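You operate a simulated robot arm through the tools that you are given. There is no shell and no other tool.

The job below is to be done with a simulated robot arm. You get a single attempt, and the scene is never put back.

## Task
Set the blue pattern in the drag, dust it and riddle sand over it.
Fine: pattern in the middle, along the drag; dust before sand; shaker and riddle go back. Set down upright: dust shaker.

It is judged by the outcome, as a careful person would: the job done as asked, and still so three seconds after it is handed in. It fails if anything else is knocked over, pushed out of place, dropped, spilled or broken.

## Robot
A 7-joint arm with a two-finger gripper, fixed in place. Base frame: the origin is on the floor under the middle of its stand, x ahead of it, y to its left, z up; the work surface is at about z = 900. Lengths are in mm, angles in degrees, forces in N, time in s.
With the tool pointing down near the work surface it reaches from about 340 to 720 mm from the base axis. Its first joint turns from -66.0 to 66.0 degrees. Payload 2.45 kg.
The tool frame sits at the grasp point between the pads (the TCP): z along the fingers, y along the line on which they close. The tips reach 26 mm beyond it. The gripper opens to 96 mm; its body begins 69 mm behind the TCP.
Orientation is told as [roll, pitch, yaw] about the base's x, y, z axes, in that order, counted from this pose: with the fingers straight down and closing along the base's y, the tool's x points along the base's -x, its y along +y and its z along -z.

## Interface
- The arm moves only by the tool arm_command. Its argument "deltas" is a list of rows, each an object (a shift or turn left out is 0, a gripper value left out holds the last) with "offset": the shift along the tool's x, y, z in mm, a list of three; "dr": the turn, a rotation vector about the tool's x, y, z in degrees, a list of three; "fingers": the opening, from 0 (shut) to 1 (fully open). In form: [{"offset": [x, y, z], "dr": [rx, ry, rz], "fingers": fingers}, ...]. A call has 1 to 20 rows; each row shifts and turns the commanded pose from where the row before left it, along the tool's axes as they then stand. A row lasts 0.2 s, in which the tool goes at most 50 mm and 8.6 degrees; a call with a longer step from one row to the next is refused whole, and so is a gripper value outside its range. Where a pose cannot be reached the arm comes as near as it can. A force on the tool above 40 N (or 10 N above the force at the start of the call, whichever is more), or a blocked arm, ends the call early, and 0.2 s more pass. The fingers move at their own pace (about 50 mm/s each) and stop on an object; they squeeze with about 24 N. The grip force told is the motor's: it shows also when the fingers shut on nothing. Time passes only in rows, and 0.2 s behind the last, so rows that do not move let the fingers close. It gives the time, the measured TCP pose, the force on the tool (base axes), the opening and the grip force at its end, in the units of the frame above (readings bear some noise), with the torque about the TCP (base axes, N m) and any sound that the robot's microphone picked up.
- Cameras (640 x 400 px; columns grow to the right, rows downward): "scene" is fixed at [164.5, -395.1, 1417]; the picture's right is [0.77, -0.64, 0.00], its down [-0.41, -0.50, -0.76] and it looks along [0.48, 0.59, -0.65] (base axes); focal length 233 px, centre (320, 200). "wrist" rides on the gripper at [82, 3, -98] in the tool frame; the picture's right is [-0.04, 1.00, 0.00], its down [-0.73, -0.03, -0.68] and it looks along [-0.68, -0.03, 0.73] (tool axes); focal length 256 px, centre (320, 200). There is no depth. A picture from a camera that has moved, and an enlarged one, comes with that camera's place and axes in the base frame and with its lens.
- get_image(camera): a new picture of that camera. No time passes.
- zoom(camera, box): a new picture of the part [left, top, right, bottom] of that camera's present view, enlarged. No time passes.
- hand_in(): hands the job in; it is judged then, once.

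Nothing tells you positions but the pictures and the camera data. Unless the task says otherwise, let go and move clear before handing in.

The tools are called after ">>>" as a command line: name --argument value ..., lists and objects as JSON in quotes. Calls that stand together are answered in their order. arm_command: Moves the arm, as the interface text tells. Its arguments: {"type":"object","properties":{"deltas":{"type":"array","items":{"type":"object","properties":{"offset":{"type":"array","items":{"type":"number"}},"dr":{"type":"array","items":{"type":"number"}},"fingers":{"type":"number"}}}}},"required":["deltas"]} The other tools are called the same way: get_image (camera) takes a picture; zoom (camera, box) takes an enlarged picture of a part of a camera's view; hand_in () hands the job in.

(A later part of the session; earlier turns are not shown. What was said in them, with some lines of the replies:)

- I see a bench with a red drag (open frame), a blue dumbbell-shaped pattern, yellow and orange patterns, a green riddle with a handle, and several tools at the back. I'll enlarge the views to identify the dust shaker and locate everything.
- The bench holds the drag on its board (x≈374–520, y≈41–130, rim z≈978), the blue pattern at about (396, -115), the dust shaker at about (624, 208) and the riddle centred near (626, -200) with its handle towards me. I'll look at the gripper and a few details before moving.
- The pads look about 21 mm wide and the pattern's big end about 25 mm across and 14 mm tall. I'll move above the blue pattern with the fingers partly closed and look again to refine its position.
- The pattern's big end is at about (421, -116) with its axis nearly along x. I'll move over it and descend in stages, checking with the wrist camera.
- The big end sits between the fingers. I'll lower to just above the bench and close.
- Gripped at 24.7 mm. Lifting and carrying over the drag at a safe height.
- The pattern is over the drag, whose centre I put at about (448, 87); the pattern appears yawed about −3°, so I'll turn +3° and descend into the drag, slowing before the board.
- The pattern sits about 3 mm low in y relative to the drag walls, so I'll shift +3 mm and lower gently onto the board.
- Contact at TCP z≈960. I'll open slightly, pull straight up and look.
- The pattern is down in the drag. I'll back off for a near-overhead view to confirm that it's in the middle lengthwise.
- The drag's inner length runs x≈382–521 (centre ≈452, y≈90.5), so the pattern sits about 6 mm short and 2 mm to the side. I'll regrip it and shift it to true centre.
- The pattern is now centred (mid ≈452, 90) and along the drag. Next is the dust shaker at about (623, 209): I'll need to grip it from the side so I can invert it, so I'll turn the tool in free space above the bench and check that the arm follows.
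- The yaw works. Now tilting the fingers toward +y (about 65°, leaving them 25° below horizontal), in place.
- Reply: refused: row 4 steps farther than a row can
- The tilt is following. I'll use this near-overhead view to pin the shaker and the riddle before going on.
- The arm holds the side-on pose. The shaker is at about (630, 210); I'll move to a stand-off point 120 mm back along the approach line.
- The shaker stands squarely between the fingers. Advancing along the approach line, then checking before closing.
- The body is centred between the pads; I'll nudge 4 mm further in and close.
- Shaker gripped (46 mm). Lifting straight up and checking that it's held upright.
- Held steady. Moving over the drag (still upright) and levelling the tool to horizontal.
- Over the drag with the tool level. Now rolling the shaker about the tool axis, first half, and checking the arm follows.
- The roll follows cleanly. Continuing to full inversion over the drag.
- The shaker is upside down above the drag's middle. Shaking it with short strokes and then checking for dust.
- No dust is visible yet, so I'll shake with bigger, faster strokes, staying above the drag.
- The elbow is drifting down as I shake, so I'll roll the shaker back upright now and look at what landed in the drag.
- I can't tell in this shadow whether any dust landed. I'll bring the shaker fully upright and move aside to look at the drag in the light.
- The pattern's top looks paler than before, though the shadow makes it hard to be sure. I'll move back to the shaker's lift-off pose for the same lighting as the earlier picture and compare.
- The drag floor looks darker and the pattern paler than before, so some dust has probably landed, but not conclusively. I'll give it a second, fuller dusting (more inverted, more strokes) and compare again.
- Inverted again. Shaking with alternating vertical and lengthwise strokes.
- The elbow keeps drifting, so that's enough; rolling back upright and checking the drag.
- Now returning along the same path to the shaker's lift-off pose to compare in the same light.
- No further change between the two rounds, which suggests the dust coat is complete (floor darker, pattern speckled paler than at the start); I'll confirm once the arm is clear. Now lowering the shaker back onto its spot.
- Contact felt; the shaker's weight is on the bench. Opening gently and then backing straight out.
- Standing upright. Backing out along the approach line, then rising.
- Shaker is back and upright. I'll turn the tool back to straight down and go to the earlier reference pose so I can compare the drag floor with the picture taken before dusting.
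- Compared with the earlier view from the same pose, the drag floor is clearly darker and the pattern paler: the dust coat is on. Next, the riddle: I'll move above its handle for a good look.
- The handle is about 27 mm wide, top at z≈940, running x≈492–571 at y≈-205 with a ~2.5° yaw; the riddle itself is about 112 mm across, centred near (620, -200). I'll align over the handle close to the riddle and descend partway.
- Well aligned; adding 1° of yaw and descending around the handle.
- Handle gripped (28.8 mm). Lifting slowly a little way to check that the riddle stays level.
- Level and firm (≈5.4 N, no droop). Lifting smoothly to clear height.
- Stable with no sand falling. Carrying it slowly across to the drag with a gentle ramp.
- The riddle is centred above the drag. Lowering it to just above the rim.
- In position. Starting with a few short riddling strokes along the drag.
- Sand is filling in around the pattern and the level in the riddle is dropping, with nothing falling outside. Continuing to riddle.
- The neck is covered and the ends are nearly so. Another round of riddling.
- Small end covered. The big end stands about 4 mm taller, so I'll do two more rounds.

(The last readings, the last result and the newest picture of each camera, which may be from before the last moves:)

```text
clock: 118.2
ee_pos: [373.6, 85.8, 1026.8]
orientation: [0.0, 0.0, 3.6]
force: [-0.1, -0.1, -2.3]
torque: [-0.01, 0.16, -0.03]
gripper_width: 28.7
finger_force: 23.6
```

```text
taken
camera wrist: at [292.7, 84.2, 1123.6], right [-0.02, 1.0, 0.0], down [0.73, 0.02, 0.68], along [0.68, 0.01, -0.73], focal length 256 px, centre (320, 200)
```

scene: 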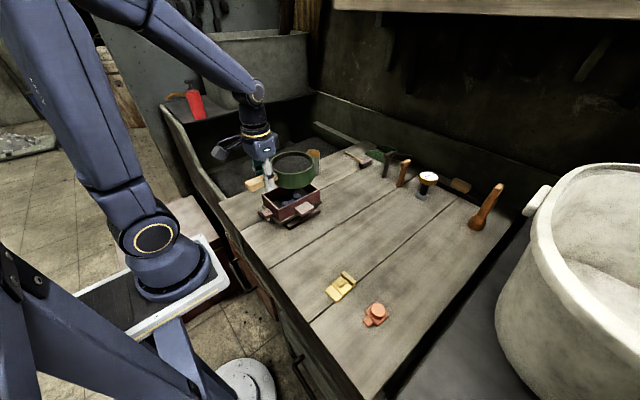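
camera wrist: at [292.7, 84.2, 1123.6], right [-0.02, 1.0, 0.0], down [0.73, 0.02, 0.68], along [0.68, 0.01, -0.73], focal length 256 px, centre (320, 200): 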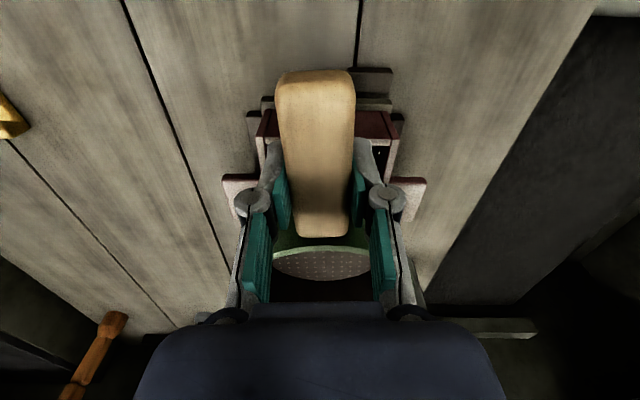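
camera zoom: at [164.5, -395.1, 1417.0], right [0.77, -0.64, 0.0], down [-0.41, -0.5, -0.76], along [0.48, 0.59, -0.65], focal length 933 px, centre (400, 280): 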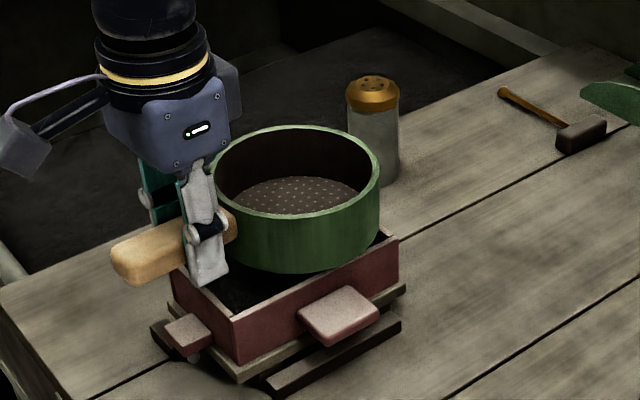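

The riddle is empty (mesh visible) and all its sand has gone into the drag. Lifting and carrying the riddle back along the same path.

>>> arm_command --deltas '[{"offset": [0, 0, -8]}, {"offset": [0, 0, -14]}, {"offset": [0, 0, -12]}, {}, {"offset": [-5.4, -10.72, 0]}, {"offset": [-10.8, -21.43, 0]}, {"offset": [-13.5, -26.79, 0]}, {"offset": [-13.5, -26.79, 0]}, {"offset": [-13.5, -26.79, 0]}, {"offset": [-13.5, -26.79, 0]}, {"offset": [-13.5, -26.79, 0]}, {"offset": [-13.5, -26.79, 0]}, {"offset": [-13.5, -26.79, 0]}, {"offset": [-13.5, -26.79, 0]}, {"offset": [-13.5, -26.79, 0]}, {"offset": [-8.1, -16.07, 0]}, {"offset": [-5.22, -10.36, 0]}, {}]'

>>> get_image --camera "scene"

>>> zoom --camera "scene" --box '[250, 160, 340, 235]'

>>> zoom --camera "scene" --box '[340, 150, 460, 250]'

```text
clock: 122.0
ee_pos: [541.4, -206.9, 1058.9]
orientation: [0.0, 0.0, 3.6]
force: [-0.5, 0.2, -1.4]
torque: [-0.04, 0.1, 0.01]
gripper_width: 28.6
finger_force: 24.2
```

```text
taken
```

scene: 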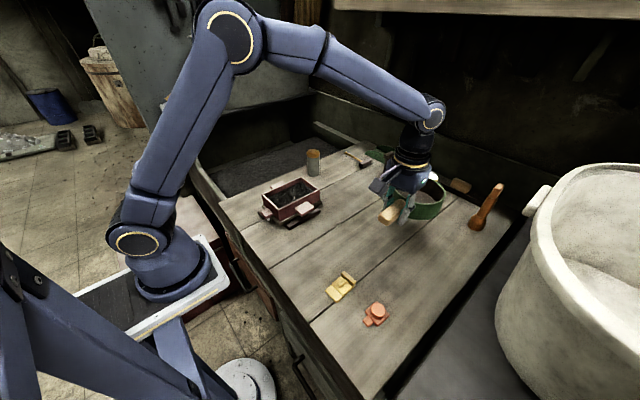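

```text
5.33 times, centred on (295, 198) of scene
camera zoom: at [164.5, -395.2, 1417.0], right [0.77, -0.64, 0.0], down [-0.41, -0.5, -0.76], along [0.48, 0.59, -0.65], focal length 1244 px, centre (453, 213)
```

zoom: 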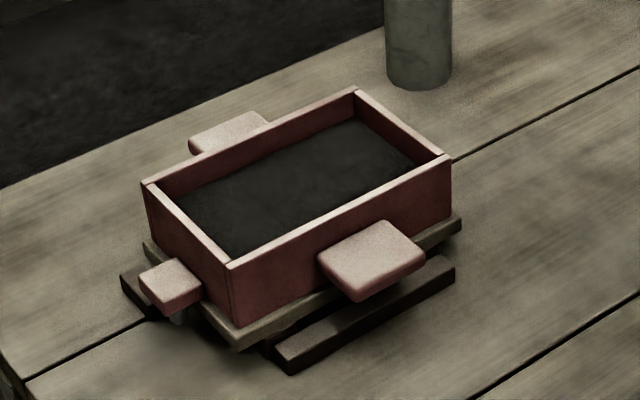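

```text
4.00 times, centred on (400, 200) of scene
camera zoom: at [164.5, -395.2, 1417.0], right [0.77, -0.64, 0.0], down [-0.41, -0.5, -0.76], along [0.48, 0.59, -0.65], focal length 933 px, centre (0, 200)
```

zoom: 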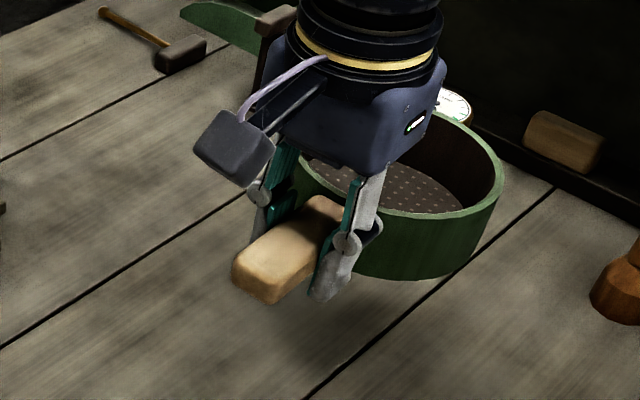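

The drag now holds an even bed of sand covering the pattern, with nothing spilt around it. Lowering the riddle onto its original spot.

>>> arm_command --deltas '[{"offset": [0, 0, 10]}, {"offset": [0, 0, 20]}, {"offset": [0, 0, 25]}, {"offset": [0, 0, 25]}, {"offset": [0, 0, 20]}, {"offset": [0, 0, 10]}, {"offset": [0, 0, 6]}, {}]'

>>> get_image --camera "wrist"

>>> zoom --camera "scene" --box '[350, 180, 450, 270]'

```text
clock: 123.8
ee_pos: [541.9, -203.7, 944.2]
orientation: [-0.1, 0.0, 3.5]
force: [-0.2, -0.7, -2.0]
torque: [0.02, 0.12, -0.03]
gripper_width: 28.7
finger_force: 24.1
```

```text
taken
camera wrist: at [461.1, -205.6, 1040.1], right [-0.02, 1.0, 0.0], down [0.73, 0.02, 0.68], along [0.68, 0.01, -0.73], focal length 256 px, centre (320, 200)
```

wrist: 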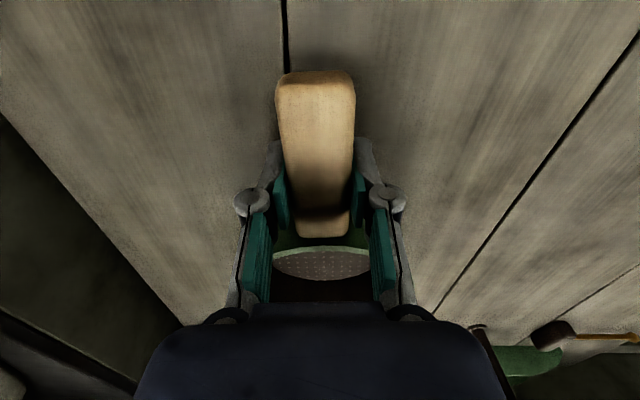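

```text
4.44 times, centred on (400, 225) of scene
camera zoom: at [164.5, -395.2, 1417.0], right [0.77, -0.64, 0.0], down [-0.41, -0.5, -0.76], along [0.48, 0.59, -0.65], focal length 1037 px, centre (-36, 89)
```

zoom: 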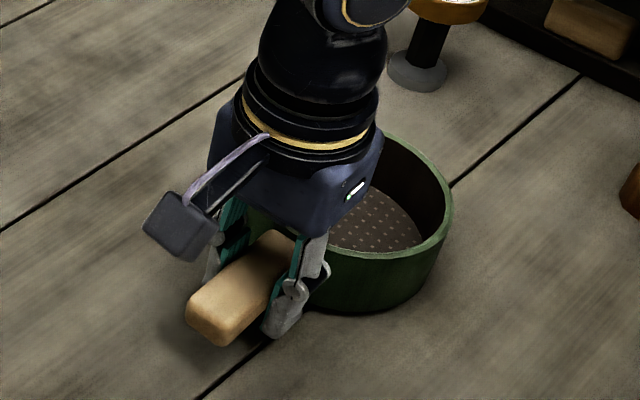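

>>> arm_command --deltas '[{"offset": [0, 0, 3]}, {"offset": [0, 0, 2.5]}, {}]'

>>> arm_command --deltas '[{"offset": [0, 0, 1.2]}, {}, {}]'

>>> arm_command --deltas '[{"offset": [0, 0, 1]}, {}, {}]'

```text
clock: 124.6
ee_pos: [540.9, -205.7, 937.9]
orientation: [0.0, 0.1, 3.6]
force: [-1.4, 0.1, 0.2]
torque: [0.01, -0.17, 0.06]
gripper_width: 28.7
finger_force: 24.0
```

```text
clock: 125.4
ee_pos: [542.2, -204.7, 937.1]
orientation: [0.0, -0.1, 3.5]
force: [-1.6, -0.8, 3.8]
torque: [0.01, -0.68, -0.03]
gripper_width: 28.5
finger_force: 24.5
```

```text
clock: 126.2
ee_pos: [540.5, -204.7, 934.4]
orientation: [0.0, 0.0, 3.5]
force: [2.1, -1.1, 1.3]
torque: [-0.02, -0.59, -0.11]
gripper_width: 28.9
finger_force: 24.4
```

The riddle is resting on the bench. Opening the fingers and rising clear.

>>> arm_command --deltas '[{"fingers": 0.45}, {}, {}, {"fingers": 0.6}, {}, {}, {"offset": [0, 0, -8]}, {"offset": [0, 0, -20]}, {"offset": [0, 0, -40]}, {"offset": [0, 0, -40]}, {"offset": [0, 0, -30]}, {}]'

>>> get_image --camera "wrist"

>>> get_image --camera "scene"

>>> zoom --camera "scene" --box '[340, 170, 460, 270]'

```text
clock: 128.8
ee_pos: [543.2, -205.6, 1073.6]
orientation: [0.1, 0.0, 3.5]
force: [-0.3, 0.3, 0.6]
torque: [-0.02, 0.02, -0.01]
gripper_width: 57.6
finger_force: 0.1
```

```text
taken
camera wrist: at [462.4, -206.5, 1170.5], right [-0.02, 1.0, 0.0], down [0.73, 0.02, 0.68], along [0.68, 0.01, -0.73], focal length 256 px, centre (320, 200)
```

wrist: 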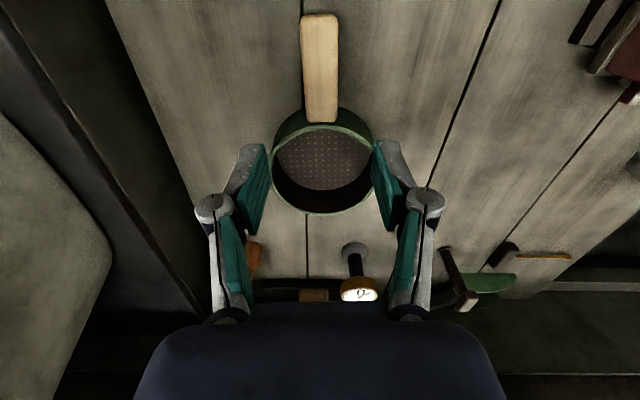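

```text
taken
```

scene: 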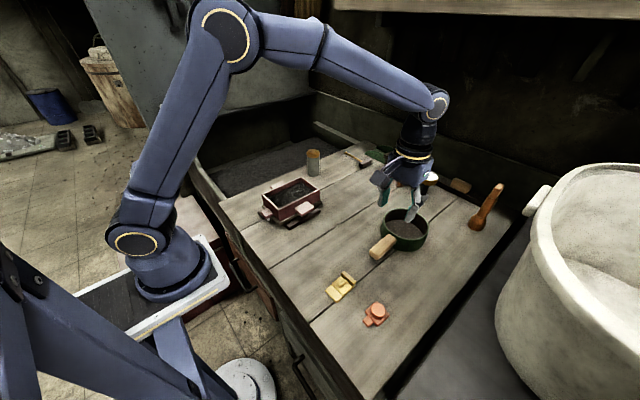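

```text
4.00 times, centred on (400, 220) of scene
camera zoom: at [164.5, -395.1, 1417.0], right [0.77, -0.64, 0.0], down [-0.41, -0.5, -0.76], along [0.48, 0.59, -0.65], focal length 933 px, centre (0, 120)
```

zoom: 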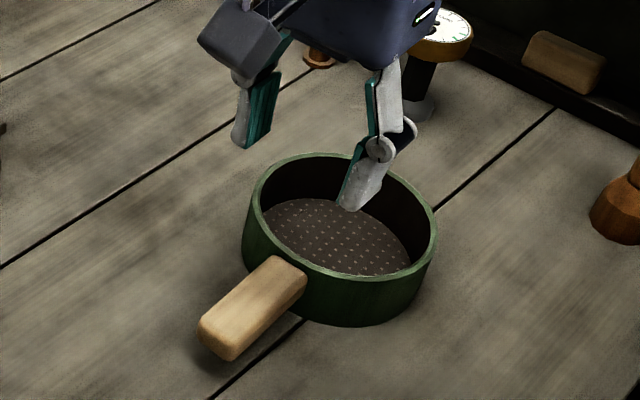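

The riddle sits in its original spot. Retreating to a high, clear pose and inspecting everything.

>>> arm_command --deltas '[{"offset": [0, 0, -40], "dr": [0, 0, 3.5]}, {"offset": [10, 15, -40]}, {"offset": [25, 30, -25]}, {"offset": [30, 35, -20]}, {"offset": [30, 35, 0]}, {"offset": [30, 35, 0]}, {"offset": [30, 35, 0]}, {"offset": [25, 30, 0]}, {}]'

>>> get_image --camera "wrist"

>>> get_image --camera "scene"

>>> zoom --camera "scene" --box '[240, 130, 400, 230]'

```text
refused: row 4 steps farther than a row can; nothing moved
```

```text
taken
camera wrist: at [462.4, -206.5, 1170.5], right [-0.02, 1.0, 0.0], down [0.73, 0.02, 0.68], along [0.68, 0.01, -0.73], focal length 256 px, centre (320, 200)
```

wrist: 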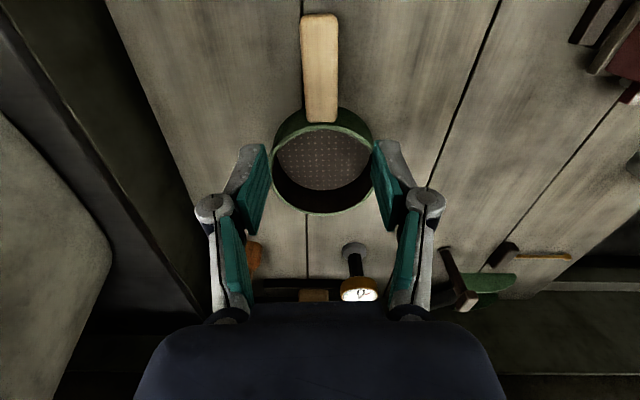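

```text
taken
```

scene: 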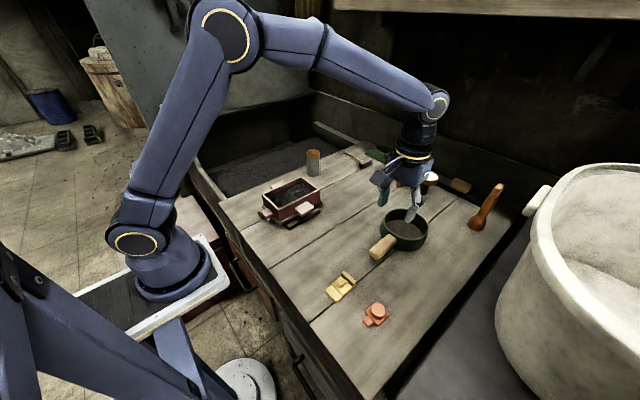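

```text
4.00 times, centred on (320, 180) of scene
camera zoom: at [164.5, -395.1, 1417.0], right [0.77, -0.64, 0.0], down [-0.41, -0.5, -0.76], along [0.48, 0.59, -0.65], focal length 933 px, centre (320, 280)
```

zoom: 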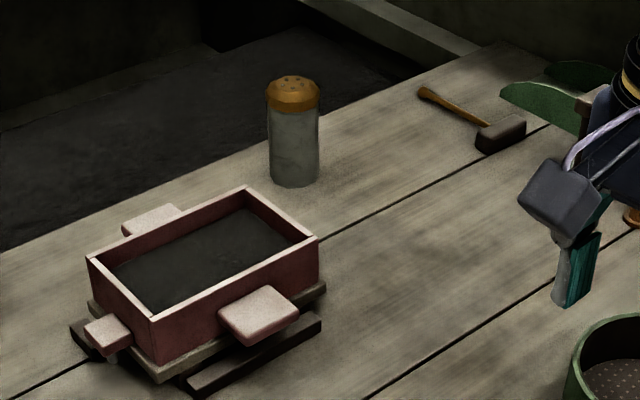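

That move had one row too long; retrying the retreat with smaller steps.

>>> arm_command --deltas '[{"offset": [0, 0, -40], "dr": [0, 0, 3.5]}, {"offset": [10, 15, -40]}, {"offset": [25, 30, -25]}, {"offset": [28, 32, -20]}, {"offset": [30, 35, 0]}, {"offset": [30, 35, 0]}, {"offset": [30, 35, 0]}, {"offset": [27, 30, 0]}, {}]'

>>> get_image --camera "wrist"

>>> get_image --camera "scene"

>>> zoom --camera "wrist" --box '[280, 20, 480, 180]'

```text
clock: 130.8
ee_pos: [360.9, 7.3, 1198.1]
orientation: [-0.1, 0.1, 0.0]
force: [-0.5, -1.2, -0.4]
torque: [0.0, 0.0, 0.02]
gripper_width: 57.7
finger_force: 0.1
```

```text
taken
camera wrist: at [279.3, 11.5, 1294.9], right [0.04, 1.0, 0.0], down [0.73, -0.03, 0.68], along [0.68, -0.03, -0.73], focal length 256 px, centre (320, 200)
```

wrist: 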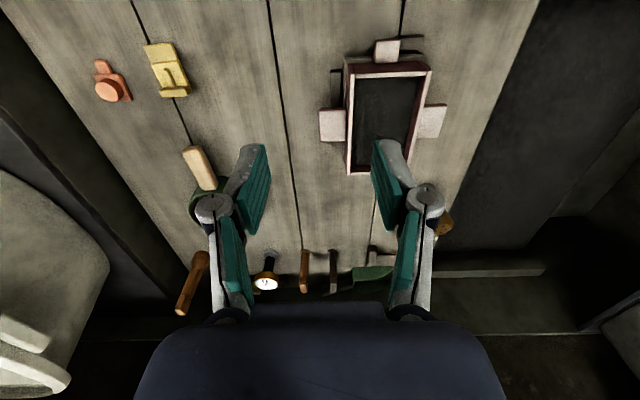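

```text
taken
```

scene: 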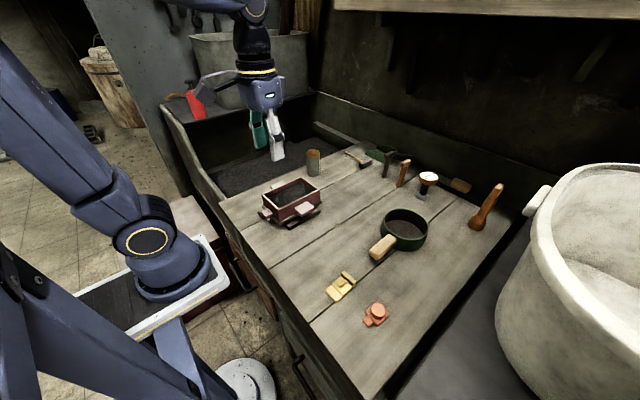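

```text
2.50 times, centred on (380, 100) of wrist
camera zoom: at [279.3, 11.5, 1294.9], right [0.04, 1.0, 0.0], down [0.73, -0.03, 0.68], along [0.68, -0.03, -0.73], focal length 640 px, centre (170, 450)
```

zoom: 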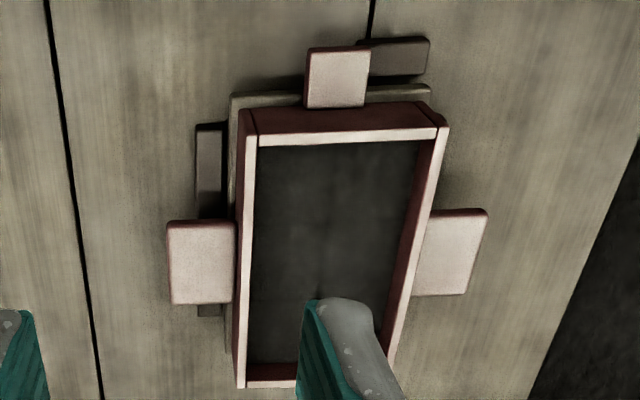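

Everything is in order: the blue pattern is centred under an even bed of sand in the drag. The shaker stands upright in its place, the riddle is back on its spot, and nothing is spilt or disturbed. The arm is clear, so I'm handing in.

>>> hand_in

```text
The job is handed in.
```

The job is done and handed in. The blue pattern is in the middle of the drag, lying along it. It was dusted and then covered with an even bed of sand from the riddle.

- **Pattern:** The first placement was about 6 mm short lengthwise. I regripped it and moved it so it lines up with the drag's centre at about (452, 90).
- **Dust:** I dusted in two rounds, with the shaker upside down over the drag, before any sand went in. I never saw dust fall. I judged it applied because the drag floor looked darker and the pattern paler than in a picture taken from the same pose beforehand. This is the part I'm least sure of.
- **Sand:** All the sand in the riddle went into the drag. No blue shows through, and I saw none outside it.
- **Tools:** The shaker is back upright within 2–3 mm of where it stood, and the riddle is on its original spot. Nothing else looked moved in the last pictures, and the arm is clear.
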